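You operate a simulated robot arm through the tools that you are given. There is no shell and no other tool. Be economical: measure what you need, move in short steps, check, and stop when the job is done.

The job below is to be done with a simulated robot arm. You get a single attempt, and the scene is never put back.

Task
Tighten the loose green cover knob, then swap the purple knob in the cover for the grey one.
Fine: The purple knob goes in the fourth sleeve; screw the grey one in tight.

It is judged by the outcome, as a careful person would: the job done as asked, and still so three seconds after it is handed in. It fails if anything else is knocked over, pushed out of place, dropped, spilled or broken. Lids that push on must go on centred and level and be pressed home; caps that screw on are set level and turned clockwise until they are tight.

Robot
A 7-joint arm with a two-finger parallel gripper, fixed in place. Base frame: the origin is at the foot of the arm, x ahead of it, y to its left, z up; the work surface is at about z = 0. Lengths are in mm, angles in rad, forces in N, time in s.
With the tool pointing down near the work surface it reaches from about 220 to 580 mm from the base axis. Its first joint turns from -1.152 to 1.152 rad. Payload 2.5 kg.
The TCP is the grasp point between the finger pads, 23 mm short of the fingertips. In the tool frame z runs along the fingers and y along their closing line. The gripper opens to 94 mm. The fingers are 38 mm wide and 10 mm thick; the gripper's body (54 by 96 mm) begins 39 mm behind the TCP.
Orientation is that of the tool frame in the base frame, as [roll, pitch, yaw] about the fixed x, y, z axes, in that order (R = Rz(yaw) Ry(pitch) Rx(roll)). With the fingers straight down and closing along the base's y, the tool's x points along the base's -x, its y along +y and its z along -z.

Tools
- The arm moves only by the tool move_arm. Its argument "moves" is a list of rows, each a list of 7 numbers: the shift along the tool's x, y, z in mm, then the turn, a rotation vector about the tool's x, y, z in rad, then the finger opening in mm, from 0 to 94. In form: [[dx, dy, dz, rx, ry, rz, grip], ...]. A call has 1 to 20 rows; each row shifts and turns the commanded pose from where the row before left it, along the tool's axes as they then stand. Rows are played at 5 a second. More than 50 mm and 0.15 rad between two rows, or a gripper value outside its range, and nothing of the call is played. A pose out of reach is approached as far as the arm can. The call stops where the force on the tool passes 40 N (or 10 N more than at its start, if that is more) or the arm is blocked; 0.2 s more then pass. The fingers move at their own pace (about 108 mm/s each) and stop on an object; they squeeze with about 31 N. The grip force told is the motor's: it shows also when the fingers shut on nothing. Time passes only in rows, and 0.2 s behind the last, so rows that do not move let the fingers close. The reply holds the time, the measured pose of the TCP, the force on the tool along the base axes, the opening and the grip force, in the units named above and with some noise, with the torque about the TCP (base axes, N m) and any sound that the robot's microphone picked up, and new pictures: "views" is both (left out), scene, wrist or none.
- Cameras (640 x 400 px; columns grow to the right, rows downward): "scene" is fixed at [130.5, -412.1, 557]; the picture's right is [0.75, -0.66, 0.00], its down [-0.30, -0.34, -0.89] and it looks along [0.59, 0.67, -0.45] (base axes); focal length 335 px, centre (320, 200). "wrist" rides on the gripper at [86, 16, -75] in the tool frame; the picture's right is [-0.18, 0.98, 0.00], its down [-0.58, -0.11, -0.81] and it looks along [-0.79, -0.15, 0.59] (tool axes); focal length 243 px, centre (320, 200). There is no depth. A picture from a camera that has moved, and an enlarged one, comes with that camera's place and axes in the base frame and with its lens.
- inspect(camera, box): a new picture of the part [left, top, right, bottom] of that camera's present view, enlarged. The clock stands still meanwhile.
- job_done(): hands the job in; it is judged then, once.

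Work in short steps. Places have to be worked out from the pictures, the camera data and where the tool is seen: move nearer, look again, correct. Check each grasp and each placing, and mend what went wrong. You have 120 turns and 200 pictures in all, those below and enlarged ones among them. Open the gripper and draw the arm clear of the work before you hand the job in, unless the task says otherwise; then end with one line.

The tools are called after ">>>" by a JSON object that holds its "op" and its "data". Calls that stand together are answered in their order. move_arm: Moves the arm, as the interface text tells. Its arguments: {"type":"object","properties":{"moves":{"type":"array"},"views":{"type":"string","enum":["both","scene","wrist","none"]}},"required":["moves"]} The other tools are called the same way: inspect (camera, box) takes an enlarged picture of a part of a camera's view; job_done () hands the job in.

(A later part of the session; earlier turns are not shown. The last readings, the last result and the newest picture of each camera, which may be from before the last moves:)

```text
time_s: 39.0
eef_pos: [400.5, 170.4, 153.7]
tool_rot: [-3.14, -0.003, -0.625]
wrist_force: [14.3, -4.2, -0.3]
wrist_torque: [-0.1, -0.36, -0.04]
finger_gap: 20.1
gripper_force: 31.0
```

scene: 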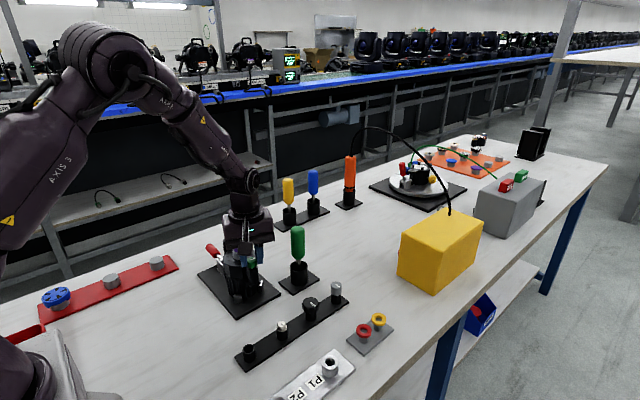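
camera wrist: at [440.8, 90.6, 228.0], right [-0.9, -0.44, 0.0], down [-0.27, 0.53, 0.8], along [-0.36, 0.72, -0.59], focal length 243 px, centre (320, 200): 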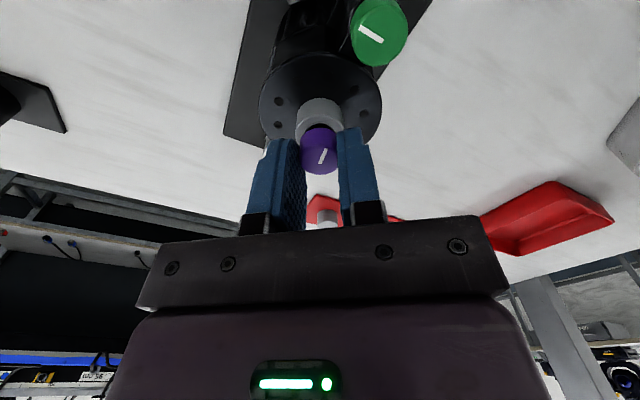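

5.1 rad unscrewed. I release, lift clear and wind back clockwise for a second grip.

>>> {"op": "move_arm", "data": {"moves": [[0, 0, 0, 0, 0, 0, 44], [0, 0, 0, 0, 0, 0, 44], [0, 0, -20, 0, 0, 0, 44], [0, 0, 0, 0, 0, 0.15, 44], [0, 0, 0, 0, 0, 0.15, 44], [0, 0, 0, 0, 0, 0.15, 44], [0, 0, 0, 0, 0, 0.15, 44], [0, 0, 0, 0, 0, 0.15, 44], [0, 0, 0, 0, 0, 0.15, 44], [0, 0, 0, 0, 0, 0.15, 44], [0, 0, 0, 0, 0, 0.15, 44], [0, 0, 0, 0, 0, 0.15, 44], [0, 0, 0, 0, 0, 0.15, 44], [0, 0, 0, 0, 0, 0.15, 44], [0, 0, 0, 0, 0, 0.15, 44], [0, 0, 0, 0, 0, 0.15, 44], [0, 0, 0, 0, 0, 0.15, 44], [0, 0, 0, 0, 0, 0.15, 44], [0, 0, 0, 0, 0, 0.15, 44], [0, 0, 0, 0, 0, 0.117, 44]], "views": "wrist"}}

>>> {"op": "inspect", "data": {"camera": "wrist", "box": [240, 60, 400, 160]}}

>>> {"op": "inspect", "data": {"camera": "scene", "box": [190, 210, 290, 310]}}

```text
time_s: 43.2
eef_pos: [399.1, 169.7, 173.5]
tool_rot: [3.141, 0.003, 3.137]
wrist_force: [0.4, -0.7, -0.1]
wrist_torque: [-0.01, 0.01, 0.03]
finger_gap: 44.2
gripper_force: 0.1
camera wrist: at [314.6, 185.2, 247.5], right [0.19, 0.98, 0.0], down [0.58, -0.11, 0.81], along [0.79, -0.15, -0.59], focal length 243 px, centre (320, 200)
```

wrist: 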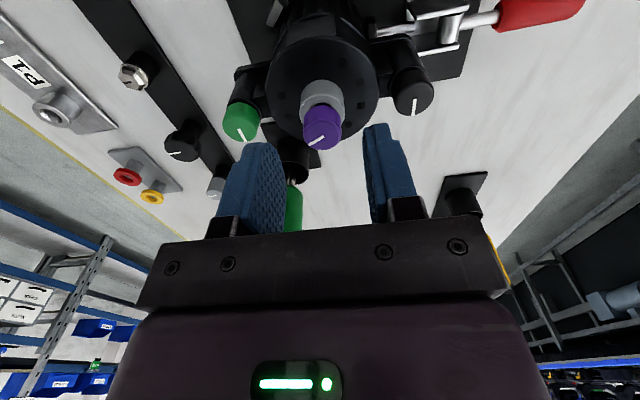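

```text
4.00 times, centred on (320, 110) of wrist
camera zoom: at [314.6, 185.2, 247.5], right [0.19, 0.98, 0.0], down [0.58, -0.11, 0.81], along [0.79, -0.15, -0.59], focal length 970 px, centre (320, 560)
```

zoom: 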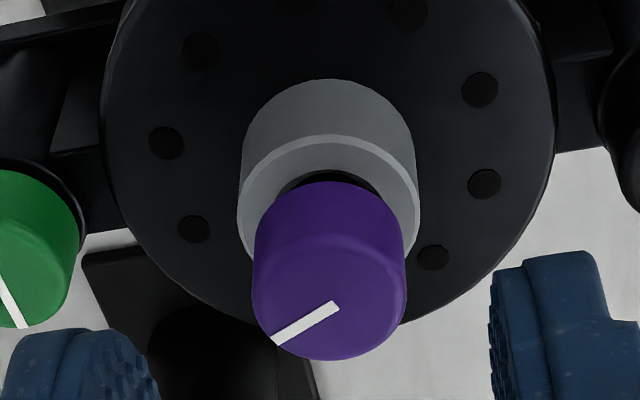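

```text
4.00 times, centred on (240, 260) of scene
camera zoom: at [130.5, -412.1, 557.0], right [0.75, -0.66, 0.0], down [-0.3, -0.34, -0.89], along [0.59, 0.67, -0.45], focal length 1340 px, centre (640, -40)
```

zoom: 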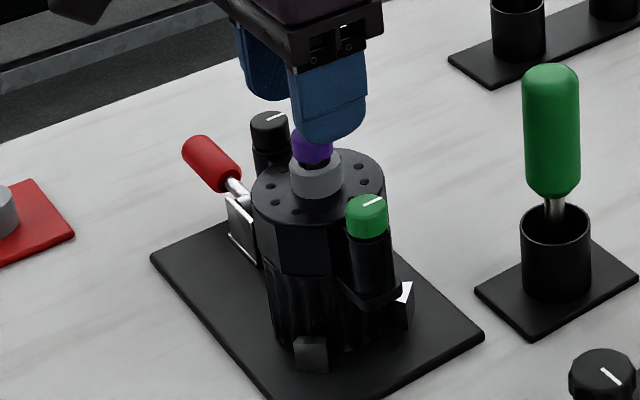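

Purple has risen to z≈139, at (400,170). I regrip at this angle and continue unscrewing.

>>> {"op": "move_arm", "data": {"moves": [[-0.9, 0.6, 10, 0, 0, 0, 44], [0, 0, 10.5, 0, 0, 0, 44], [0, 0, 0, 0, 0, 0, 44], [0, 0, 0, 0, 0, 0, 8], [0, 0, 0, 0, 0, 0, 8], [0, 0, 0, 0, 0, 0, 8]], "views": "none"}}

```text
time_s: 44.6
eef_pos: [400.5, 169.6, 154.4]
tool_rot: [-3.141, 0.003, 3.139]
wrist_force: [0.5, 3.8, 0.0]
wrist_torque: [0.22, 0.04, 0.0]
finger_gap: 19.6
gripper_force: 31.0
```

>>> {"op": "move_arm", "data": {"moves": [[0, 0, -0.1, 0, 0, -0.15, 8], [0, 0, -0.1, 0, 0, -0.15, 8], [0, 0, -0.1, 0, 0, -0.15, 8], [0, 0, -0.1, 0, 0, -0.15, 8], [0, 0, -0.1, 0, 0, -0.15, 8], [0, 0, -0.1, 0, 0, -0.15, 8], [0, 0, -0.1, 0, 0, -0.15, 8], [0, 0, -0.1, 0, 0, -0.15, 8], [0, 0, -0.1, 0, 0, -0.15, 8], [0, 0, -0.1, 0, 0, -0.15, 8]], "views": "wrist"}}

```text
time_s: 46.8
eef_pos: [400.1, 170.3, 154.0]
tool_rot: [-3.14, -0.001, -1.643]
wrist_force: [-2.0, 0.8, 0.5]
wrist_torque: [0.02, 0.03, -0.33]
finger_gap: 20.4
gripper_force: 30.5
camera wrist: at [379.7, 84.1, 228.5], right [-0.97, 0.25, 0.0], down [0.15, 0.57, 0.81], along [0.21, 0.78, -0.59], focal length 243 px, centre (320, 200)
```

wrist: 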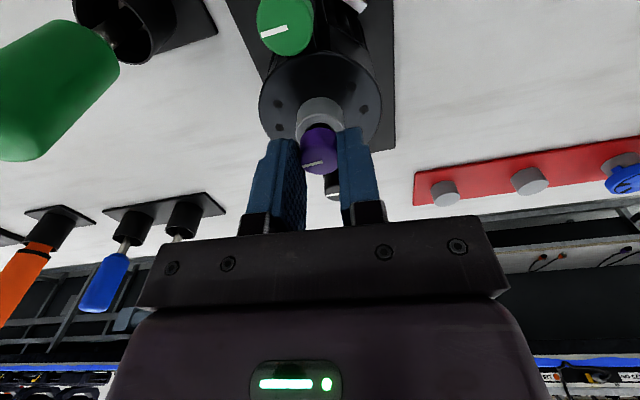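

A stop torque (-0.33 N·m) appears after about one full turn, so it is likely unscrewed. I ease back slightly and lift gently.

>>> {"op": "move_arm", "data": {"moves": [[0, 0, 0, 0, 0, 0.06, 8], [0, 0, -2, 0, 0, 0, 8], [0, 0, -2, 0, 0, 0, 8], [0, 0, -2, 0, 0, 0, 8], [0, 0, -2, 0, 0, 0, 8]], "views": "wrist"}}

>>> {"op": "inspect", "data": {"camera": "scene", "box": [190, 210, 290, 310]}}

```text
time_s: 48.0
eef_pos: [400.0, 170.8, 162.2]
tool_rot: [-3.14, 0.001, -1.703]
wrist_force: [-0.1, 0.1, -0.2]
wrist_torque: [0.03, 0.0, 0.01]
finger_gap: 19.8
gripper_force: 31.4
camera wrist: at [374.7, 86.2, 236.4], right [-0.95, 0.31, 0.0], down [0.18, 0.56, 0.81], along [0.25, 0.77, -0.59], focal length 243 px, centre (320, 200)
```

wrist: 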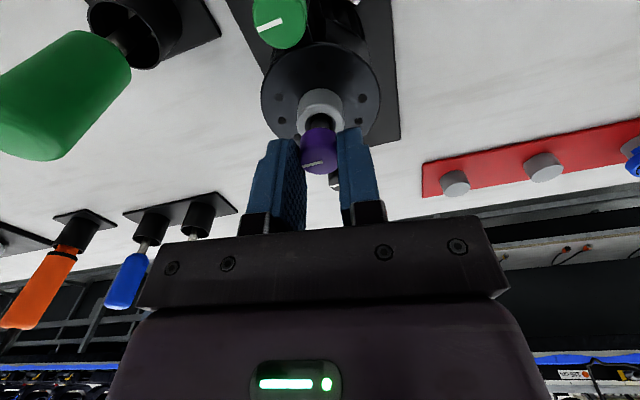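

```text
4.00 times, centred on (240, 260) of scene
camera zoom: at [130.6, -412.1, 557.0], right [0.75, -0.66, 0.0], down [-0.3, -0.34, -0.89], along [0.59, 0.67, -0.45], focal length 1340 px, centre (640, -40)
```

zoom: 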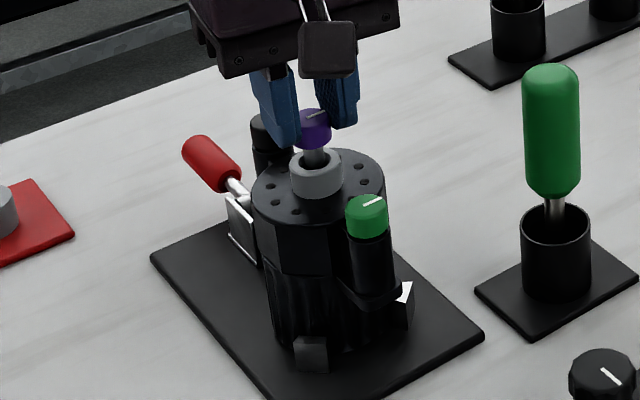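

Purple is rising freely on its stem. I lift 50 mm more.

>>> {"op": "move_arm", "data": {"moves": [[0, 0, -10, 0, 0, 0, 8], [0, 0, -20, 0, 0, 0, 8], [0, 0, -20, 0, 0, 0, 8], [0, 0, 0, 0, 0, 0, 8]], "views": "scene"}}

>>> {"op": "inspect", "data": {"camera": "scene", "box": [190, 190, 290, 290]}}

>>> {"op": "inspect", "data": {"camera": "wrist", "box": [240, 80, 400, 200]}}

```text
time_s: 49.0
eef_pos: [398.7, 169.8, 213.2]
tool_rot: [-3.141, -0.001, -1.703]
wrist_force: [0.2, 0.0, 0.4]
wrist_torque: [0.02, -0.03, -0.04]
finger_gap: 8.0
gripper_force: 0.0
```

scene: 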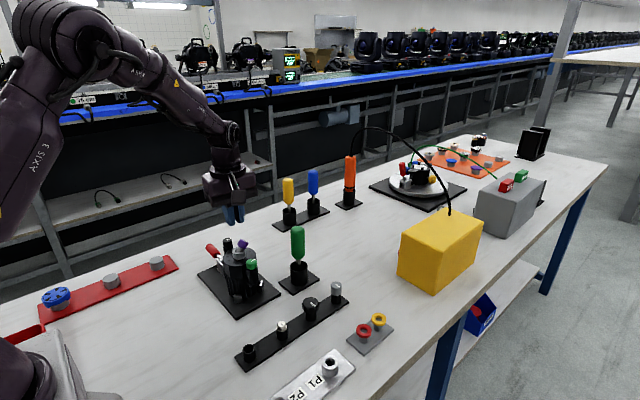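

```text
4.00 times, centred on (240, 240) of scene
camera zoom: at [130.5, -412.1, 557.0], right [0.75, -0.66, 0.0], down [-0.3, -0.34, -0.89], along [0.59, 0.67, -0.45], focal length 1340 px, centre (640, 40)
```

zoom: 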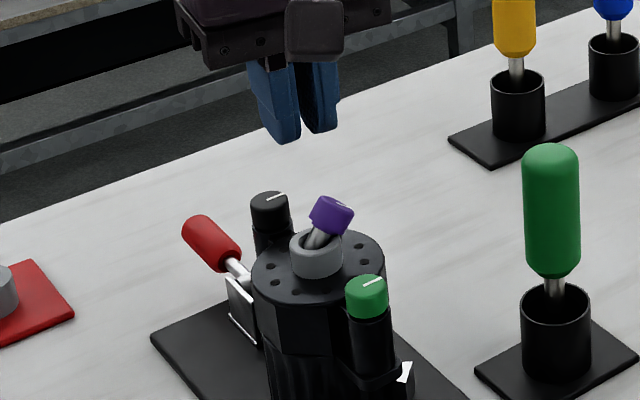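

```text
3.33 times, centred on (320, 140) of wrist
camera zoom: at [374.6, 86.5, 286.4], right [-0.95, 0.31, 0.0], down [0.18, 0.56, 0.81], along [0.25, 0.77, -0.59], focal length 809 px, centre (320, 400)
```

zoom: 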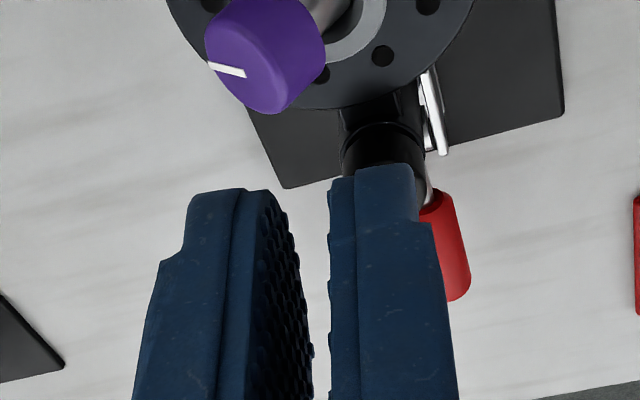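

Purple slipped out of the shallow grip and now leans in the boss toward +x, head near (416,168,139). I turn to yaw π with the fingers open and look closely to match its tilt before gripping again.

>>> {"op": "move_arm", "data": {"moves": [[0, 0, -10, 0, 0, 0.1, 44], [0, 0, 0, 0, 0, 0.15, 44], [0, 0, 0, 0, 0, 0.15, 44], [0, 0, 0, 0, 0, 0.15, 44], [0, 0, 0, 0, 0, 0.15, 44], [0, 0, 0, 0, 0, 0.15, 44], [0, 0, 0, 0, 0, 0.15, 44], [0, 0, 0, 0, 0, 0.15, 44], [0, 0, 0, 0, 0, 0.15, 44], [0, 0, 0, 0, 0, 0.14, 44], [0, 0, 0, 0, 0, 0, 44]], "views": "wrist"}}

>>> {"op": "inspect", "data": {"camera": "scene", "box": [220, 220, 270, 270]}}

>>> {"op": "inspect", "data": {"camera": "wrist", "box": [280, 40, 380, 120]}}

```text
time_s: 51.4
eef_pos: [400.4, 168.3, 223.0]
tool_rot: [3.141, 0.002, 3.138]
wrist_force: [0.7, -0.1, 0.2]
wrist_torque: [-0.01, -0.02, -0.03]
finger_gap: 44.0
gripper_force: 0.1
camera wrist: at [316.5, 185.4, 296.0], right [0.19, 0.98, 0.0], down [0.58, -0.11, 0.81], along [0.79, -0.15, -0.59], focal length 243 px, centre (320, 200)
```

wrist: 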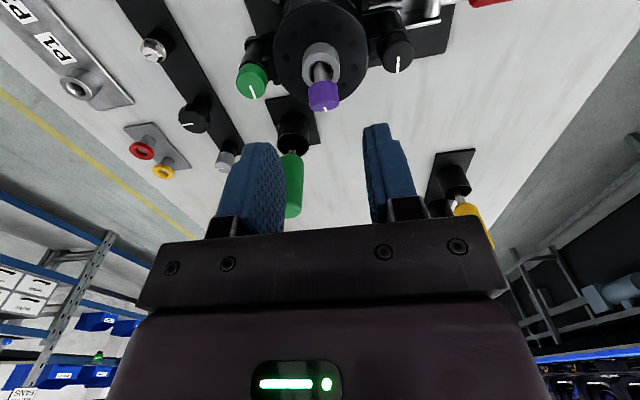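

```text
8.00 times, centred on (245, 245) of scene
camera zoom: at [130.5, -412.1, 557.0], right [0.75, -0.66, 0.0], down [-0.3, -0.34, -0.89], along [0.59, 0.67, -0.45], focal length 2681 px, centre (920, -160)
```

zoom: 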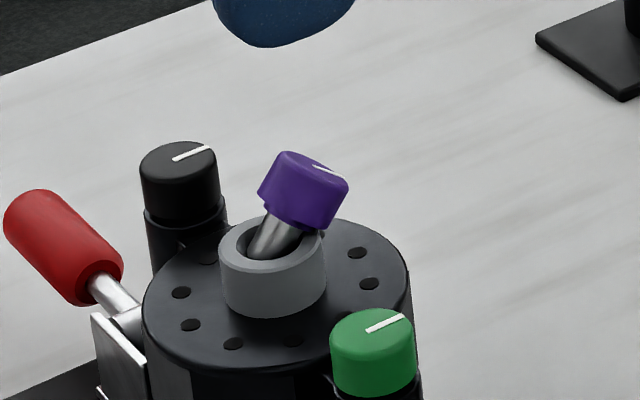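

```text
5.00 times, centred on (330, 80) of wrist
camera zoom: at [316.5, 185.4, 296.0], right [0.19, 0.98, 0.0], down [0.58, -0.11, 0.81], along [0.79, -0.15, -0.59], focal length 1213 px, centre (270, 800)
```

zoom: 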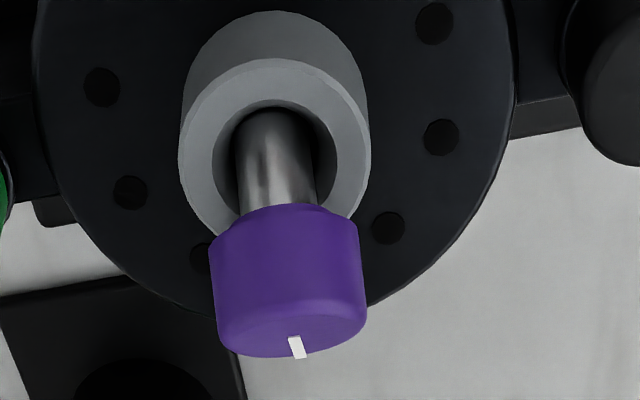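

The knob leans about 36° purely toward +x, top centre (417.5,169.4,137). I tilt the tool to match and move to a standoff along the knob's axis.

>>> {"op": "move_arm", "data": {"moves": [[0, 0, 0, 0, 0.15, 0, 44], [0, 0, 0, 0, 0.15, 0, 44], [0, 0, 0, 0, 0.15, 0, 44], [0, 0, 0, 0, 0.15, 0, 44], [0, 0, 0, 0, 0.03, 0, 44], [-32.4, 1.1, 0, 0, 0, 0, 44], [-32.4, 0, 9, 0, 0, 0, 44], [0, 0, 0, 0, 0, 0, 44]]}}

>>> {"op": "inspect", "data": {"camera": "wrist", "box": [240, 80, 400, 180]}}

>>> {"op": "inspect", "data": {"camera": "scene", "box": [205, 190, 295, 280]}}

```text
time_s: 53.2
eef_pos: [447.1, 169.4, 177.7]
tool_rot: [-3.139, -0.631, 3.141]
wrist_force: [0.1, 0.4, -0.2]
wrist_torque: [0.01, -0.01, -0.01]
finger_gap: 44.0
gripper_force: 0.1
camera wrist: at [424.0, 185.4, 288.7], right [0.15, 0.98, -0.11], down [0.94, -0.11, 0.31], along [0.29, -0.15, -0.94], focal length 243 px, centre (320, 200)
```

scene: 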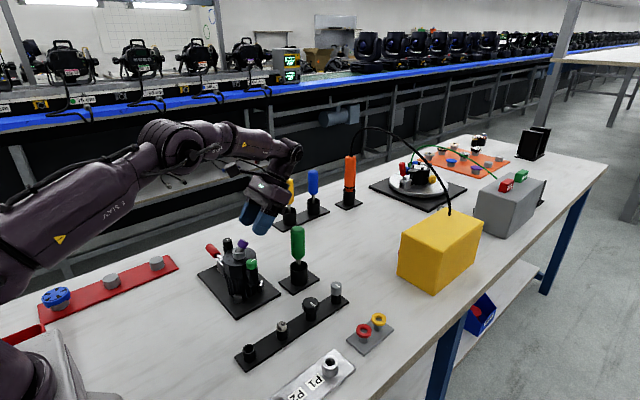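
wrist: 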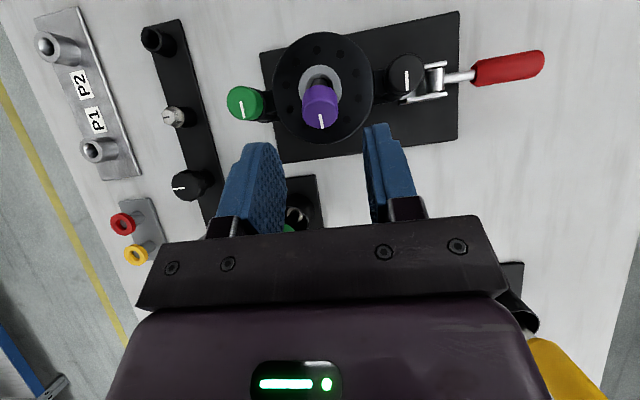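

```text
4.00 times, centred on (320, 130) of wrist
camera zoom: at [424.0, 185.4, 288.7], right [0.15, 0.98, -0.11], down [0.94, -0.11, 0.31], along [0.29, -0.15, -0.94], focal length 970 px, centre (320, 480)
```

zoom: 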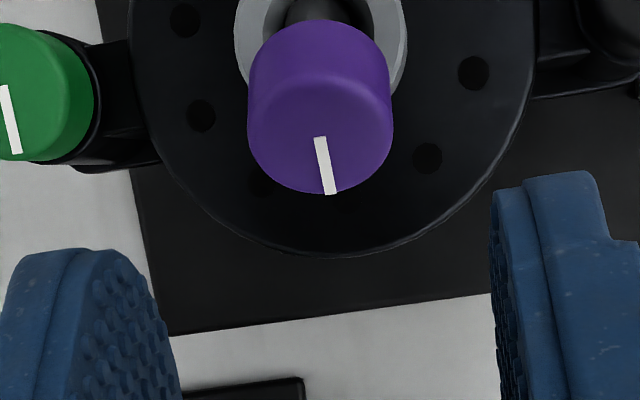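

```text
4.44 times, centred on (250, 235) of scene
camera zoom: at [130.6, -412.1, 557.0], right [0.75, -0.66, 0.0], down [-0.3, -0.34, -0.89], along [0.59, 0.67, -0.45], focal length 1489 px, centre (631, 44)
```

zoom: 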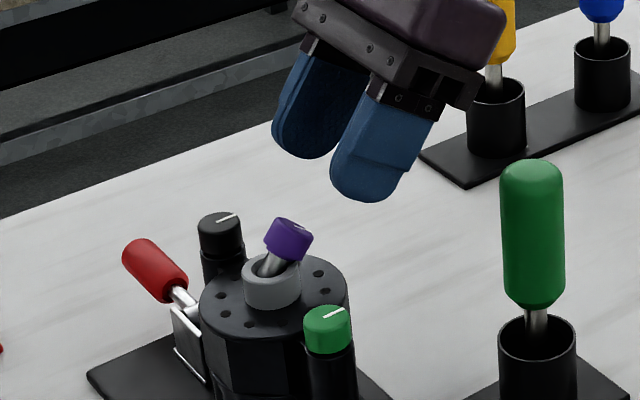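

Aligned: the knob top lies at about (2,0,52) in the tool frame. I advance 40 mm along the axis and close on the full head.

>>> {"op": "move_arm", "data": {"moves": [[1.5, 0.2, 15, 0, 0, 0, 44], [0, 0, 15, 0, 0, 0, 44], [0, 0, 10, 0, 0, 0, 44], [0, 0, 0, 0, 0, 0, 44], [0, 0, 0, 0, 0, 0, 8], [0, 0, 0, 0, 0, 0, 8], [0, 0, 0, 0, 0, 0, 8]], "views": "wrist"}}

>>> {"op": "inspect", "data": {"camera": "wrist", "box": [240, 80, 400, 200]}}

>>> {"op": "inspect", "data": {"camera": "scene", "box": [205, 200, 295, 290]}}

```text
time_s: 54.8
eef_pos: [422.6, 170.8, 144.4]
tool_rot: [-3.14, -0.628, 3.14]
wrist_force: [0.8, -1.0, 0.2]
wrist_torque: [-0.02, 0.0, 0.01]
finger_gap: 20.3
gripper_force: 31.2
camera wrist: at [398.2, 186.8, 255.8], right [0.15, 0.98, -0.11], down [0.94, -0.11, 0.31], along [0.29, -0.15, -0.94], focal length 243 px, centre (320, 200)
```

wrist: 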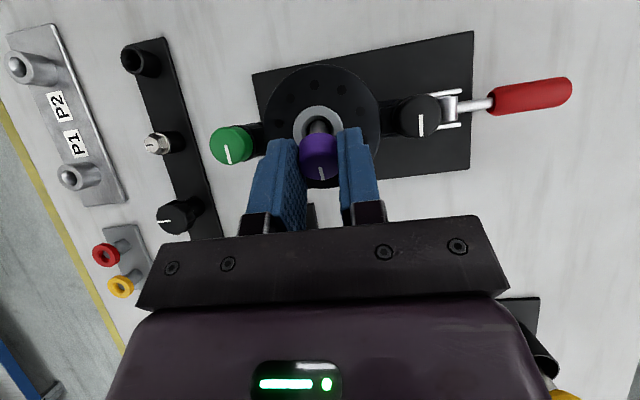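

```text
3.33 times, centred on (320, 140) of wrist
camera zoom: at [398.2, 186.8, 255.8], right [0.15, 0.98, -0.11], down [0.94, -0.11, 0.31], along [0.29, -0.15, -0.94], focal length 809 px, centre (320, 400)
```

zoom: 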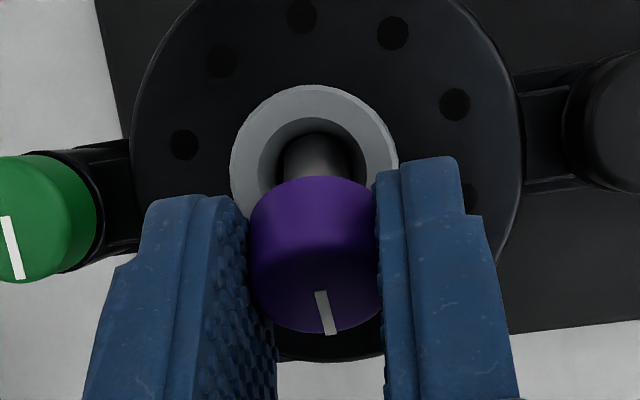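

```text
4.44 times, centred on (250, 245) of scene
camera zoom: at [130.5, -412.1, 557.0], right [0.75, -0.66, 0.0], down [-0.3, -0.34, -0.89], along [0.59, 0.67, -0.45], focal length 1489 px, centre (631, 0)
```

zoom: 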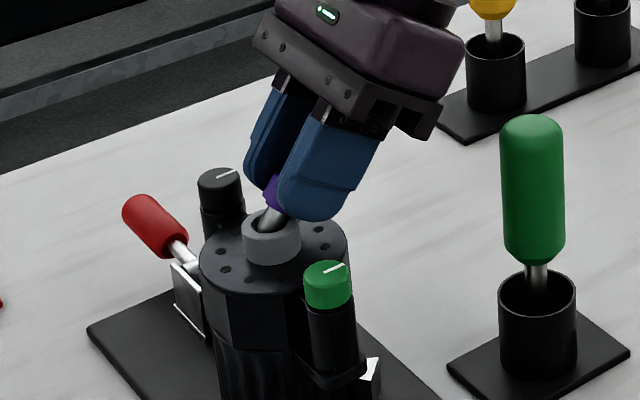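

Firm grip on the whole head. I pull back along the axis in small steps.

>>> {"op": "move_arm", "data": {"moves": [[0, 0, -5, 0, 0, 0, 8], [0, 0, -5, 0, 0, 0, 8], [0, 0, -8, 0, 0, 0, 8], [0, 0, -8, 0, 0, 0, 8], [0, 0, -10, 0, 0, 0, 8], [0, 0, -10, 0, 0, 0, 8], [0, 0, 0, 0, 0, 0, 8]], "views": "scene"}}

>>> {"op": "inspect", "data": {"camera": "scene", "box": [205, 180, 295, 270]}}

>>> {"op": "inspect", "data": {"camera": "wrist", "box": [240, 60, 400, 200]}}

```text
time_s: 56.4
eef_pos: [450.4, 170.7, 183.0]
tool_rot: [-3.141, -0.628, 3.139]
wrist_force: [0.1, -0.3, -0.2]
wrist_torque: [0.0, -0.01, -0.02]
finger_gap: 20.2
gripper_force: 30.9
```

scene: 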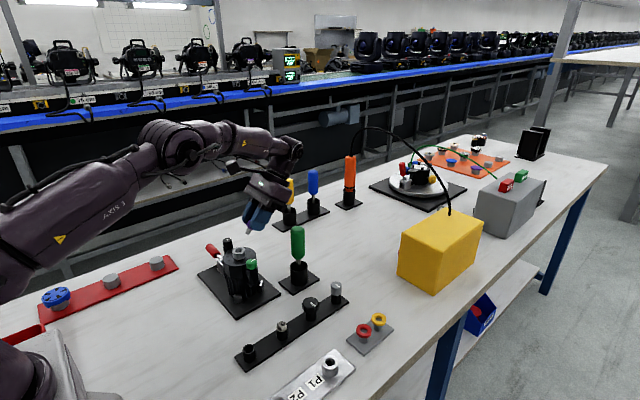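

```text
4.44 times, centred on (250, 225) of scene
camera zoom: at [130.6, -412.1, 557.0], right [0.75, -0.66, 0.0], down [-0.3, -0.34, -0.89], along [0.59, 0.67, -0.45], focal length 1489 px, centre (631, 89)
```

zoom: 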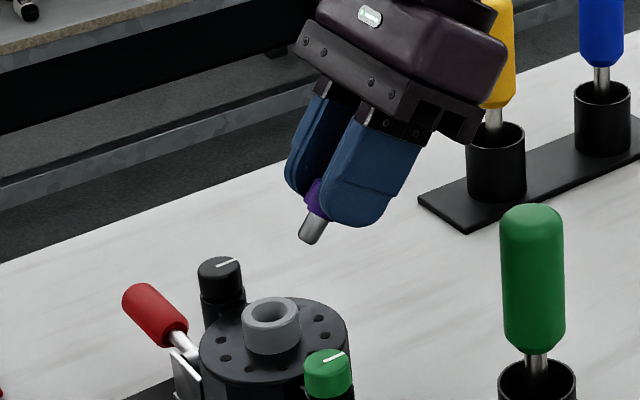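

```text
2.86 times, centred on (320, 130) of wrist
camera zoom: at [425.7, 186.3, 293.5], right [0.15, 0.98, -0.11], down [0.94, -0.11, 0.31], along [0.29, -0.15, -0.94], focal length 693 px, centre (320, 400)
```

zoom: 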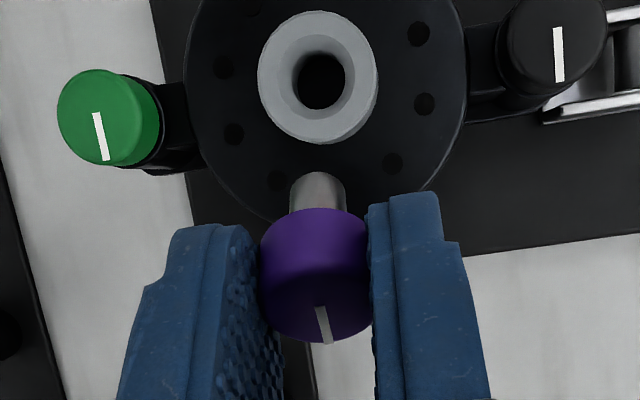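

Purple is out and held along the tool axis. I raise it, level the tool and check that the knob hangs vertical.

>>> {"op": "move_arm", "data": {"moves": [[14.7, 0, -20.2, 0, 0, 0, 8], [14.7, 0, -20.2, 0, 0, 0, 8], [0, 0, 0, 0, -0.15, 0, 8], [0, 0, 0, 0, -0.15, 0, 8], [0, 0, 0, 0, -0.15, 0, 8], [0, 0, 0, 0, -0.15, 0, 8], [0, 0, 0, 0, -0.029, 0, 8], [26, -34, 0, 0, 0, 0, 8], [26, -34, 0, 0, 0, 0, 8], [26, -34, 0, 0, 0, 0, 8], [27, -34, 20, 0, 0, 0, 8], [27, -34, 20, 0, 0, 0, 8], [0, 0, 0, 0, 0, 0, 8]]}}

>>> {"op": "inspect", "data": {"camera": "wrist", "box": [220, 60, 420, 200]}}

>>> {"op": "inspect", "data": {"camera": "scene", "box": [150, 240, 300, 380]}}

```text
time_s: 59.2
eef_pos: [318.8, 2.9, 194.7]
tool_rot: [-3.141, -0.002, -3.141]
wrist_force: [0.9, 0.0, 0.0]
wrist_torque: [0.02, -0.02, -0.01]
finger_gap: 20.0
gripper_force: 31.0
camera wrist: at [233.4, 18.2, 268.0], right [0.19, 0.98, 0.0], down [0.58, -0.11, 0.81], along [0.79, -0.15, -0.59], focal length 243 px, centre (320, 200)
```

scene: 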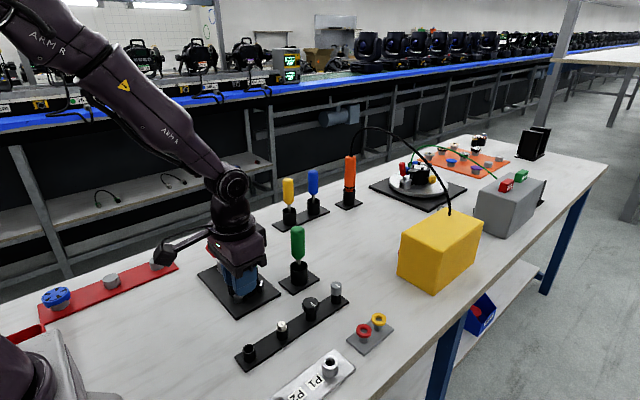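
wrist: 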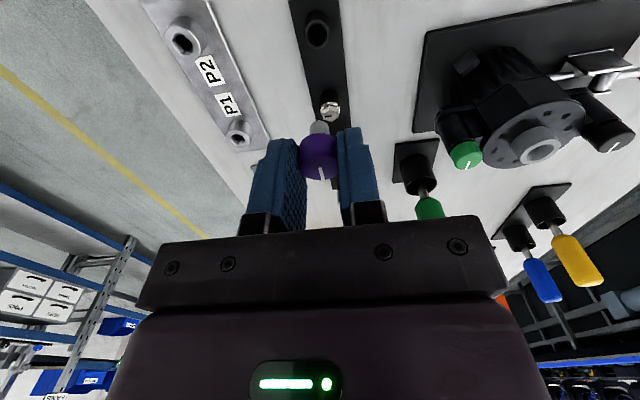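

```text
2.86 times, centred on (320, 130) of wrist
camera zoom: at [233.4, 18.2, 268.0], right [0.19, 0.98, 0.0], down [0.58, -0.11, 0.81], along [0.79, -0.15, -0.59], focal length 693 px, centre (320, 400)
```

zoom: 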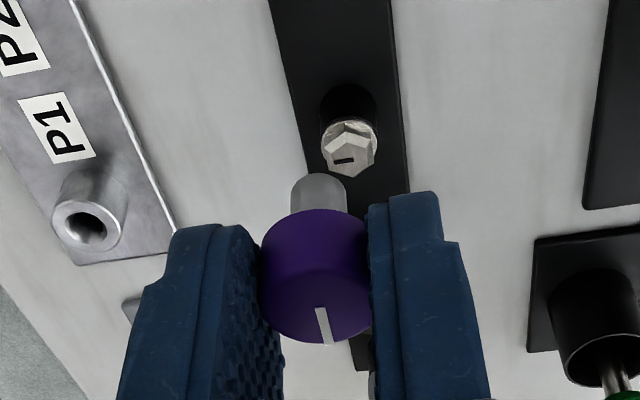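

```text
2.86 times, centred on (225, 310) of scene
camera zoom: at [130.5, -412.1, 557.0], right [0.75, -0.66, 0.0], down [-0.3, -0.34, -0.89], along [0.59, 0.67, -0.45], focal length 957 px, centre (591, -114)
```

zoom: 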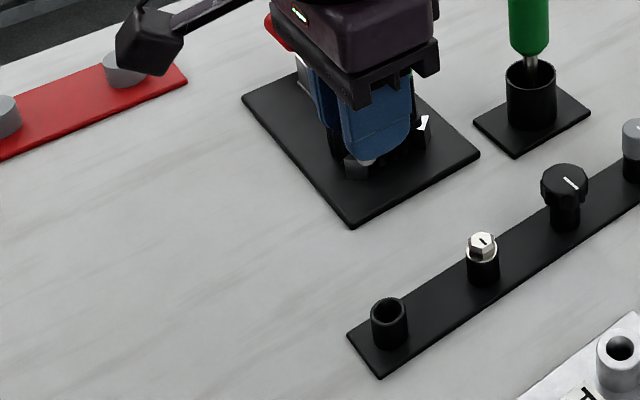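

I rotate the tool so the scene camera sees the stem edge-on for tilt, centre over the empty sleeve at about (317,0) and come lower.

>>> {"op": "move_arm", "data": {"moves": [[1.8, -2.5, 20, 0, 0, 0, 8], [0, 0, 20, 0, 0, 0.15, 8], [0, 0, 20, 0, 0, 0.15, 8], [0, 0, 0, 0, 0, 0.15, 8], [0, 0, 0, 0, 0, 0.15, 8], [0, 0, 0, 0, 0, 0.12, 8], [0, 0, 0, 0, 0, 0, 8]], "views": "wrist"}}

>>> {"op": "inspect", "data": {"camera": "scene", "box": [200, 250, 300, 370]}}

>>> {"op": "inspect", "data": {"camera": "wrist", "box": [220, 40, 420, 180]}}

```text
time_s: 60.8
eef_pos: [316.1, -1.0, 132.4]
tool_rot: [-3.14, -0.001, 2.417]
wrist_force: [0.3, 0.4, -0.7]
wrist_torque: [-0.06, 0.01, 0.03]
finger_gap: 20.3
gripper_force: 30.7
camera wrist: at [263.4, 68.1, 206.5], right [0.79, 0.61, 0.0], down [0.36, -0.47, 0.81], along [0.49, -0.64, -0.59], focal length 243 px, centre (320, 200)
```

wrist: 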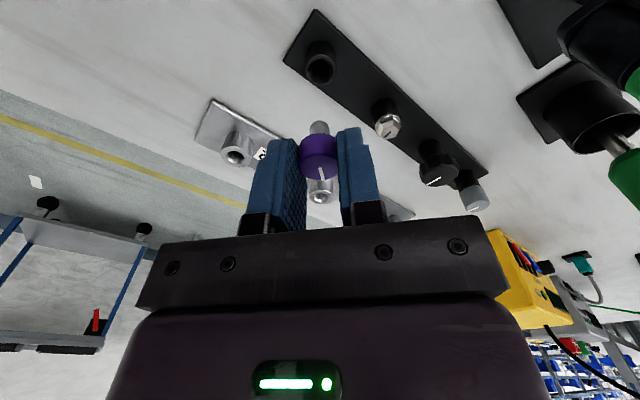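

```text
3.33 times, centred on (250, 310) of scene
camera zoom: at [130.6, -412.1, 557.0], right [0.75, -0.66, 0.0], down [-0.3, -0.34, -0.89], along [0.59, 0.67, -0.45], focal length 1117 px, centre (553, -167)
```

zoom: 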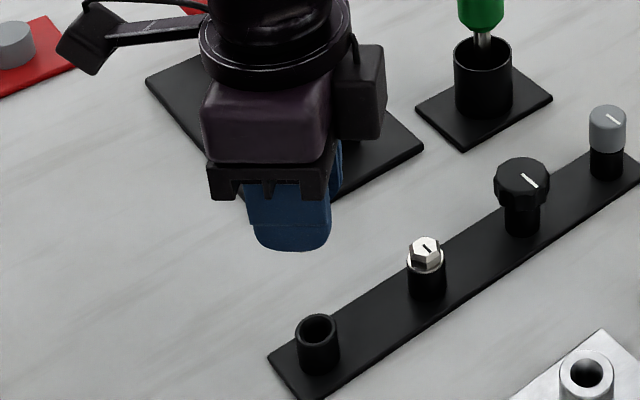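

```text
2.86 times, centred on (320, 110) of wrist
camera zoom: at [263.4, 68.1, 206.5], right [0.79, 0.61, 0.0], down [0.36, -0.47, 0.81], along [0.49, -0.64, -0.59], focal length 693 px, centre (320, 457)
```

zoom: 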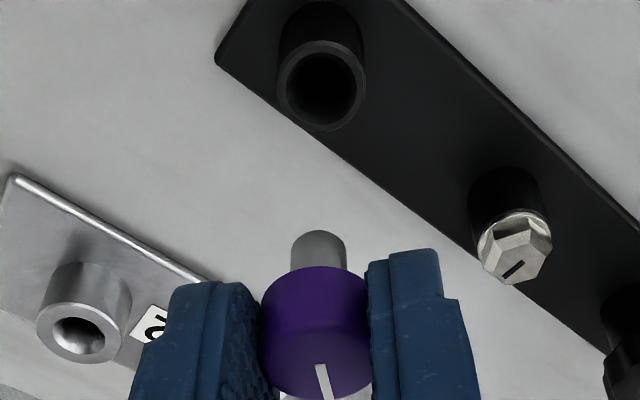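

The stem is about 17 mm long and straight in the grip. The sleeve is 22 mm OD with a roomy bore, at (316,0) with its top at z≈27. I descend to z≈80 and check the alignment.

>>> {"op": "move_arm", "data": {"moves": [[0.6, 0.8, 20, 0, 0, 0, 8], [0, 0, 20, 0, 0, 0, 8], [0, 0, 15, 0, 0, 0, 8], [0, 0, 0, 0, 0, 0, 8]], "views": "wrist"}}

>>> {"op": "inspect", "data": {"camera": "wrist", "box": [240, 70, 400, 190]}}

>>> {"op": "inspect", "data": {"camera": "scene", "box": [210, 300, 290, 380]}}

```text
time_s: 61.8
eef_pos: [314.6, -0.4, 77.7]
tool_rot: [-3.141, -0.002, 2.419]
wrist_force: [-0.5, -0.3, -0.1]
wrist_torque: [-0.02, 0.01, -0.01]
finger_gap: 20.2
gripper_force: 30.8
camera wrist: at [263.2, 68.7, 151.2], right [0.79, 0.62, 0.0], down [0.36, -0.47, 0.81], along [0.5, -0.64, -0.59], focal length 243 px, centre (320, 200)
```

wrist: 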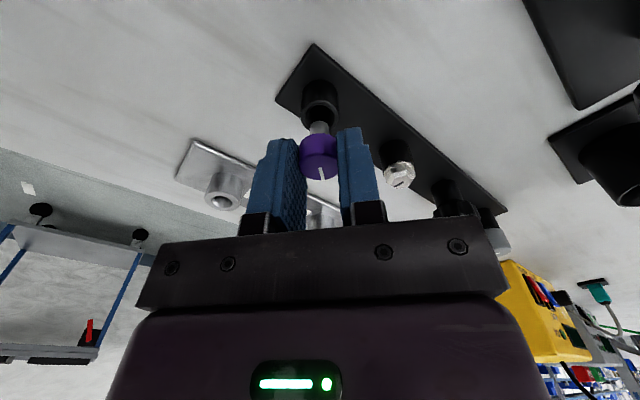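

```text
3.33 times, centred on (320, 130) of wrist
camera zoom: at [263.2, 68.7, 151.2], right [0.79, 0.62, 0.0], down [0.36, -0.47, 0.81], along [0.5, -0.64, -0.59], focal length 809 px, centre (320, 433)
```

zoom: 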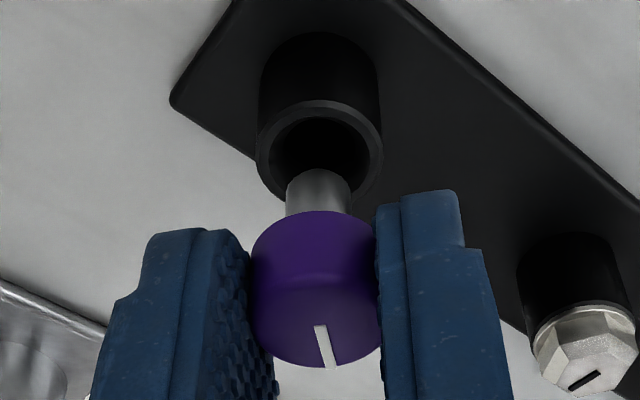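

```text
5.00 times, centred on (250, 340) of scene
camera zoom: at [130.6, -412.1, 557.0], right [0.75, -0.66, 0.0], down [-0.3, -0.34, -0.89], along [0.59, 0.67, -0.45], focal length 1675 px, centre (670, -500)
```

zoom: 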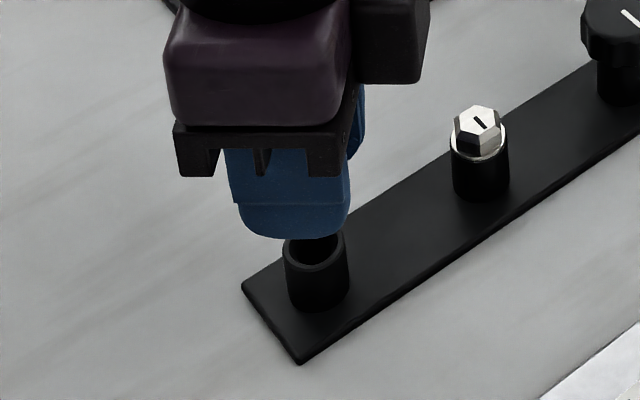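

The sleeve top is at about (1.5,0,50) in the tool frame. I shift 1.5 mm and lower 25 mm.

>>> {"op": "move_arm", "data": {"moves": [[1.5, 0, 5, 0, 0, 0, 8], [0, 0, 8, 0, 0, 0, 8], [0, 0, 7, 0, 0, 0, 8], [0, 0, 5, 0, 0, 0, 8], [0, 0, 0, 0, 0, 0, 8]], "views": "wrist"}}

>>> {"op": "inspect", "data": {"camera": "wrist", "box": [240, 70, 400, 190]}}

```text
time_s: 63.0
eef_pos: [314.9, -0.1, 52.2]
tool_rot: [-3.141, 0.001, 2.422]
wrist_force: [-6.5, -0.5, 21.2]
wrist_torque: [-0.37, -0.25, -0.02]
finger_gap: 19.9
gripper_force: 30.9
camera wrist: at [263.4, 68.8, 126.6], right [0.79, 0.62, 0.0], down [0.36, -0.47, 0.81], along [0.5, -0.64, -0.59], focal length 243 px, centre (320, 200)
```

wrist: 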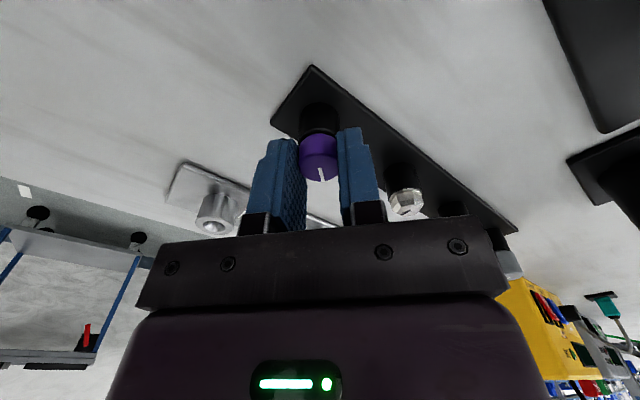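

```text
3.33 times, centred on (320, 130) of wrist
camera zoom: at [263.4, 68.8, 126.6], right [0.79, 0.62, 0.0], down [0.36, -0.47, 0.81], along [0.5, -0.64, -0.59], focal length 809 px, centre (320, 433)
```

zoom: 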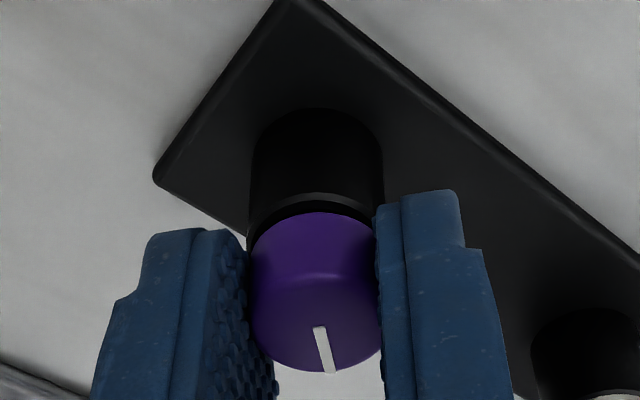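

The stem is in the sleeve and the head sits at the rim with 21 N contact. I ease up 1 mm and release.

>>> {"op": "move_arm", "data": {"moves": [[0, 0, -1, 0, 0, 0, 8], [0, 0, 0, 0, 0, 0, 26], [0, 0, 0, 0, 0, 0, 44], [0, 0, 0, 0, 0, 0, 44], [0, 0, -20, 0, 0, 0, 44], [0, 0, -30, 0, 0, 0, 44], [0, 0, -30, 0, 0, 0, 44]], "views": "wrist"}}

>>> {"op": "inspect", "data": {"camera": "wrist", "box": [260, 0, 480, 160]}}

>>> {"op": "inspect", "data": {"camera": "scene", "box": [210, 270, 350, 380]}}

```text
time_s: 64.6
eef_pos: [317.8, -1.2, 133.4]
tool_rot: [-3.141, 0.0, 2.419]
wrist_force: [0.2, 0.8, -0.1]
wrist_torque: [0.03, 0.0, 0.02]
finger_gap: 44.0
gripper_force: 0.0
camera wrist: at [264.7, 68.5, 207.4], right [0.79, 0.62, 0.0], down [0.37, -0.47, 0.81], along [0.5, -0.64, -0.59], focal length 243 px, centre (320, 200)
```

wrist: 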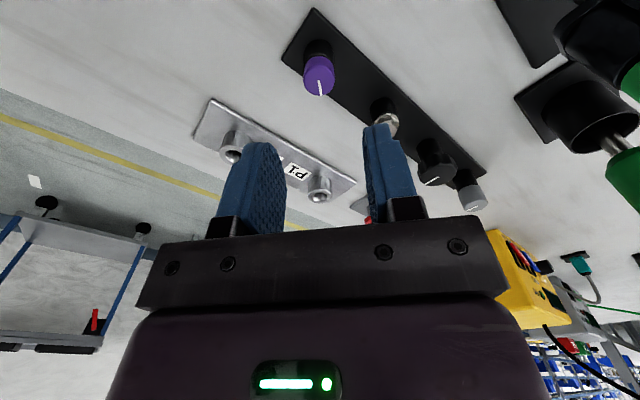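

```text
2.50 times, centred on (370, 80) of wrist
camera zoom: at [264.7, 68.5, 207.4], right [0.79, 0.62, 0.0], down [0.37, -0.47, 0.81], along [0.5, -0.64, -0.59], focal length 606 px, centre (195, 500)
```

zoom: 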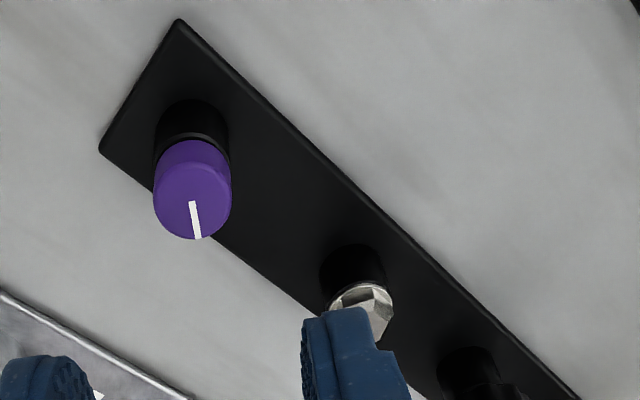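

```text
3.64 times, centred on (280, 325) of scene
camera zoom: at [130.6, -412.1, 557.0], right [0.75, -0.66, 0.0], down [-0.3, -0.34, -0.89], along [0.59, 0.67, -0.45], focal length 1218 px, centre (466, -254)
```

zoom: 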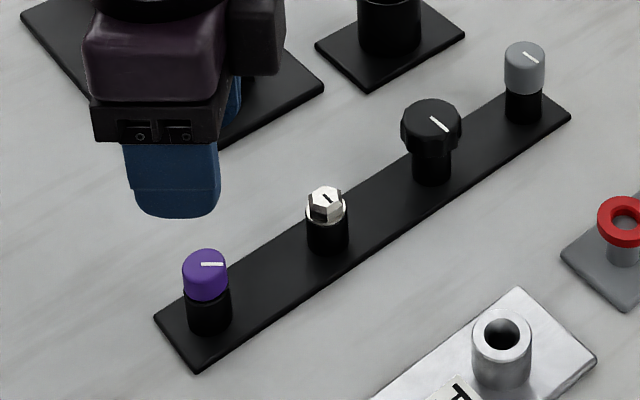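

Purple sits level in the sleeve. Now I go and look at the grey knob at the far end of the rack.

>>> {"op": "move_arm", "data": {"moves": [[0, 0, -10, 0, 0, -0.15, 44], [0, 0, -10, 0, 0, -0.15, 44], [0, 0, 0, 0, 0, -0.15, 44], [0, 0, 0, 0, 0, -0.15, 44], [0, 0, 0, 0, 0, -0.12, 44], [-46, 0, 0, 0, 0, 0, 44], [-46, 0, 0, 0, 0, 0, 44], [-46, 0, 0, 0, 0, 0, 44], [-46, 2, 0, 0, 0, 0, 44], [0, 0, 0, 0, 0, 0, 44]], "views": "wrist"}}

>>> {"op": "inspect", "data": {"camera": "wrist", "box": [240, 60, 400, 160]}}

>>> {"op": "inspect", "data": {"camera": "scene", "box": [310, 260, 370, 320]}}

```text
time_s: 66.8
eef_pos: [498.4, 2.5, 152.2]
tool_rot: [3.141, -0.001, 3.14]
wrist_force: [0.2, -0.4, -0.2]
wrist_torque: [0.03, 0.02, -0.02]
finger_gap: 43.9
gripper_force: 0.0
camera wrist: at [414.1, 18.1, 226.0], right [0.19, 0.98, 0.0], down [0.58, -0.11, 0.81], along [0.79, -0.15, -0.59], focal length 243 px, centre (320, 200)
```

wrist: 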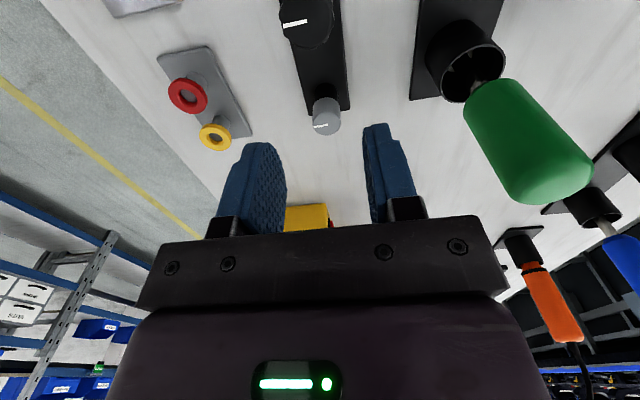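

```text
4.00 times, centred on (320, 110) of wrist
camera zoom: at [414.1, 18.1, 226.0], right [0.19, 0.98, 0.0], down [0.58, -0.11, 0.81], along [0.79, -0.15, -0.59], focal length 970 px, centre (320, 560)
```

zoom: 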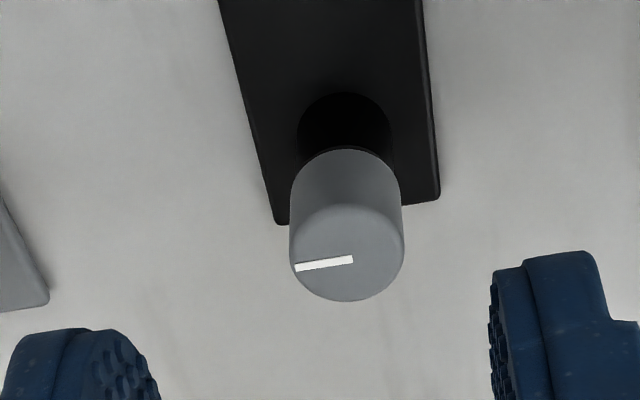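

```text
6.67 times, centred on (340, 290) of scene
camera zoom: at [130.6, -412.1, 557.0], right [0.75, -0.66, 0.0], down [-0.3, -0.34, -0.89], along [0.59, 0.67, -0.45], focal length 2234 px, centre (187, -400)
```

zoom: 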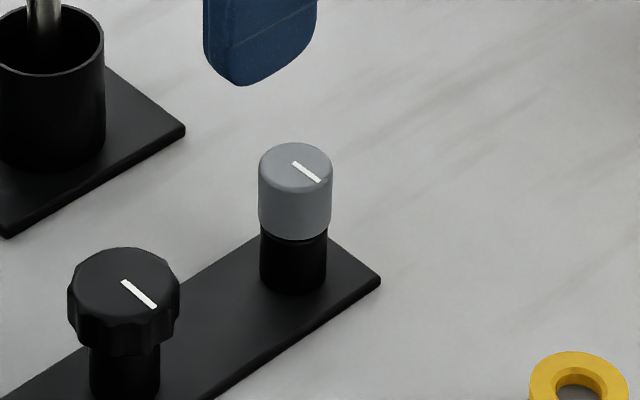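

Grey: top centre (541.6,-0.2,50), 24.5 mm across, head about 18 mm tall. I move above it and check.

>>> {"op": "move_arm", "data": {"moves": [[-22, -1.3, 20, 0, 0, 0, 44], [-21.2, -1.3, 20, 0, 0, 0, 44], [0, 0, 12, 0, 0, 0, 44], [0, 0, 0, 0, 0, 0, 44]], "views": "wrist"}}

>>> {"op": "inspect", "data": {"camera": "wrist", "box": [240, 80, 400, 180]}}

```text
time_s: 67.8
eef_pos: [542.2, 0.6, 101.2]
tool_rot: [-3.141, -0.001, 3.139]
wrist_force: [0.0, -0.4, 0.1]
wrist_torque: [-0.01, -0.02, -0.01]
finger_gap: 43.8
gripper_force: 0.0
camera wrist: at [457.5, 15.9, 175.0], right [0.19, 0.98, 0.0], down [0.58, -0.11, 0.81], along [0.79, -0.15, -0.59], focal length 243 px, centre (320, 200)
```

wrist: 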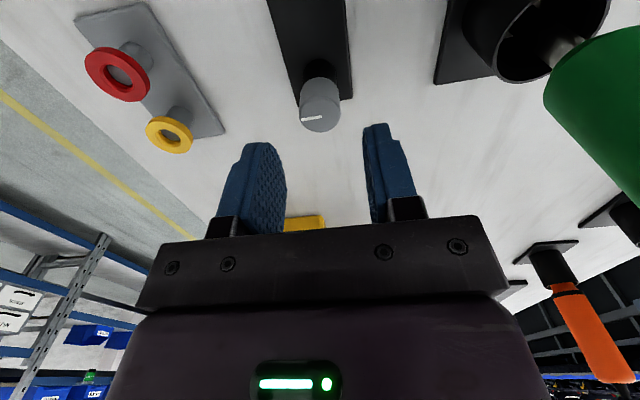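

```text
4.00 times, centred on (320, 130) of wrist
camera zoom: at [457.5, 15.9, 175.0], right [0.19, 0.98, 0.0], down [0.58, -0.11, 0.81], along [0.79, -0.15, -0.59], focal length 970 px, centre (320, 480)
```

zoom: 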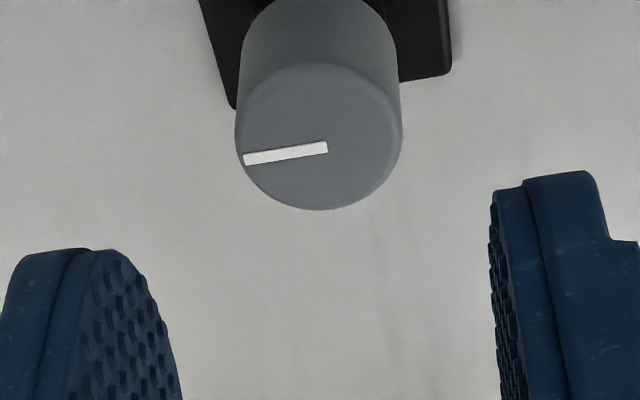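

Top sits at (1.5,0,50) in the tool frame. I lower 42 mm and grip nearly the full head.

>>> {"op": "move_arm", "data": {"moves": [[1.3, 0, 15, 0, 0, 0, 44], [0, 0, 15, 0, 0, 0, 44], [0, 0, 12, 0, 0, 0, 44], [0, 0, 0, 0, 0, 0, 44], [0, 0, 0, 0, 0, 0, 8], [0, 0, 0, 0, 0, 0, 8], [0, 0, 0, 0, 0, 0, 8]], "views": "wrist"}}

>>> {"op": "inspect", "data": {"camera": "wrist", "box": [240, 80, 400, 200]}}

```text
time_s: 69.4
eef_pos: [541.6, -0.8, 60.3]
tool_rot: [-3.141, 0.001, 3.141]
wrist_force: [1.5, 0.1, 0.3]
wrist_torque: [0.05, -0.03, 0.0]
finger_gap: 22.6
gripper_force: 30.9
camera wrist: at [457.2, 16.0, 134.1], right [0.19, 0.98, 0.0], down [0.58, -0.11, 0.81], along [0.79, -0.15, -0.59], focal length 243 px, centre (320, 200)
```

wrist: 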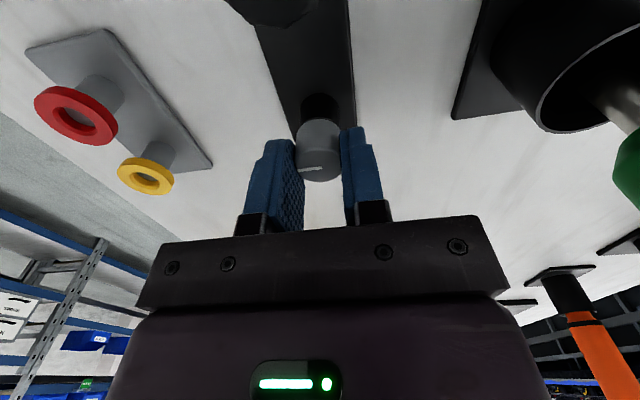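

```text
3.33 times, centred on (320, 140) of wrist
camera zoom: at [457.2, 16.0, 134.1], right [0.19, 0.98, 0.0], down [0.58, -0.11, 0.81], along [0.79, -0.15, -0.59], focal length 809 px, centre (320, 400)
```

zoom: 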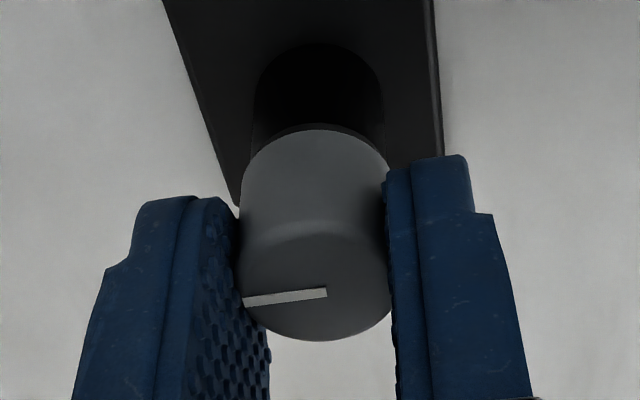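

Grip is 22.6 mm and centred. I lift gently to see whether it comes free.

>>> {"op": "move_arm", "data": {"moves": [[0, 0, -2, 0, 0, 0, 8], [0, 0, -3, 0, 0, 0, 8], [0, 0, -5, 0, 0, 0, 8], [0, 0, 0, 0, 0, 0, 8]], "views": "wrist"}}

>>> {"op": "inspect", "data": {"camera": "wrist", "box": [240, 80, 400, 200]}}

```text
time_s: 70.4
eef_pos: [540.2, 0.0, 69.9]
tool_rot: [3.142, -0.002, 3.139]
wrist_force: [-0.3, -0.3, 0.3]
wrist_torque: [-0.02, -0.01, -0.01]
finger_gap: 22.6
gripper_force: 31.1
camera wrist: at [456.3, 16.0, 143.8], right [0.19, 0.98, 0.0], down [0.58, -0.11, 0.81], along [0.79, -0.15, -0.59], focal length 243 px, centre (320, 200)
```

wrist: 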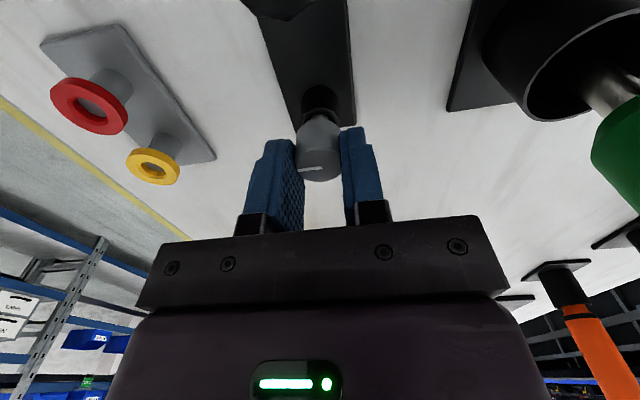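

```text
3.33 times, centred on (320, 140) of wrist
camera zoom: at [456.3, 16.0, 143.8], right [0.19, 0.98, 0.0], down [0.58, -0.11, 0.81], along [0.79, -0.15, -0.59], focal length 809 px, centre (320, 400)
```

zoom: 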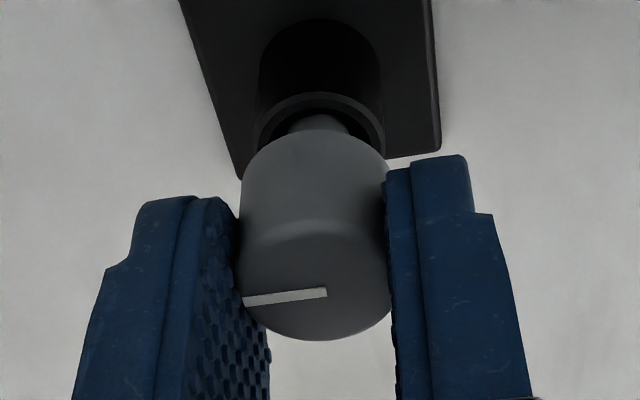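

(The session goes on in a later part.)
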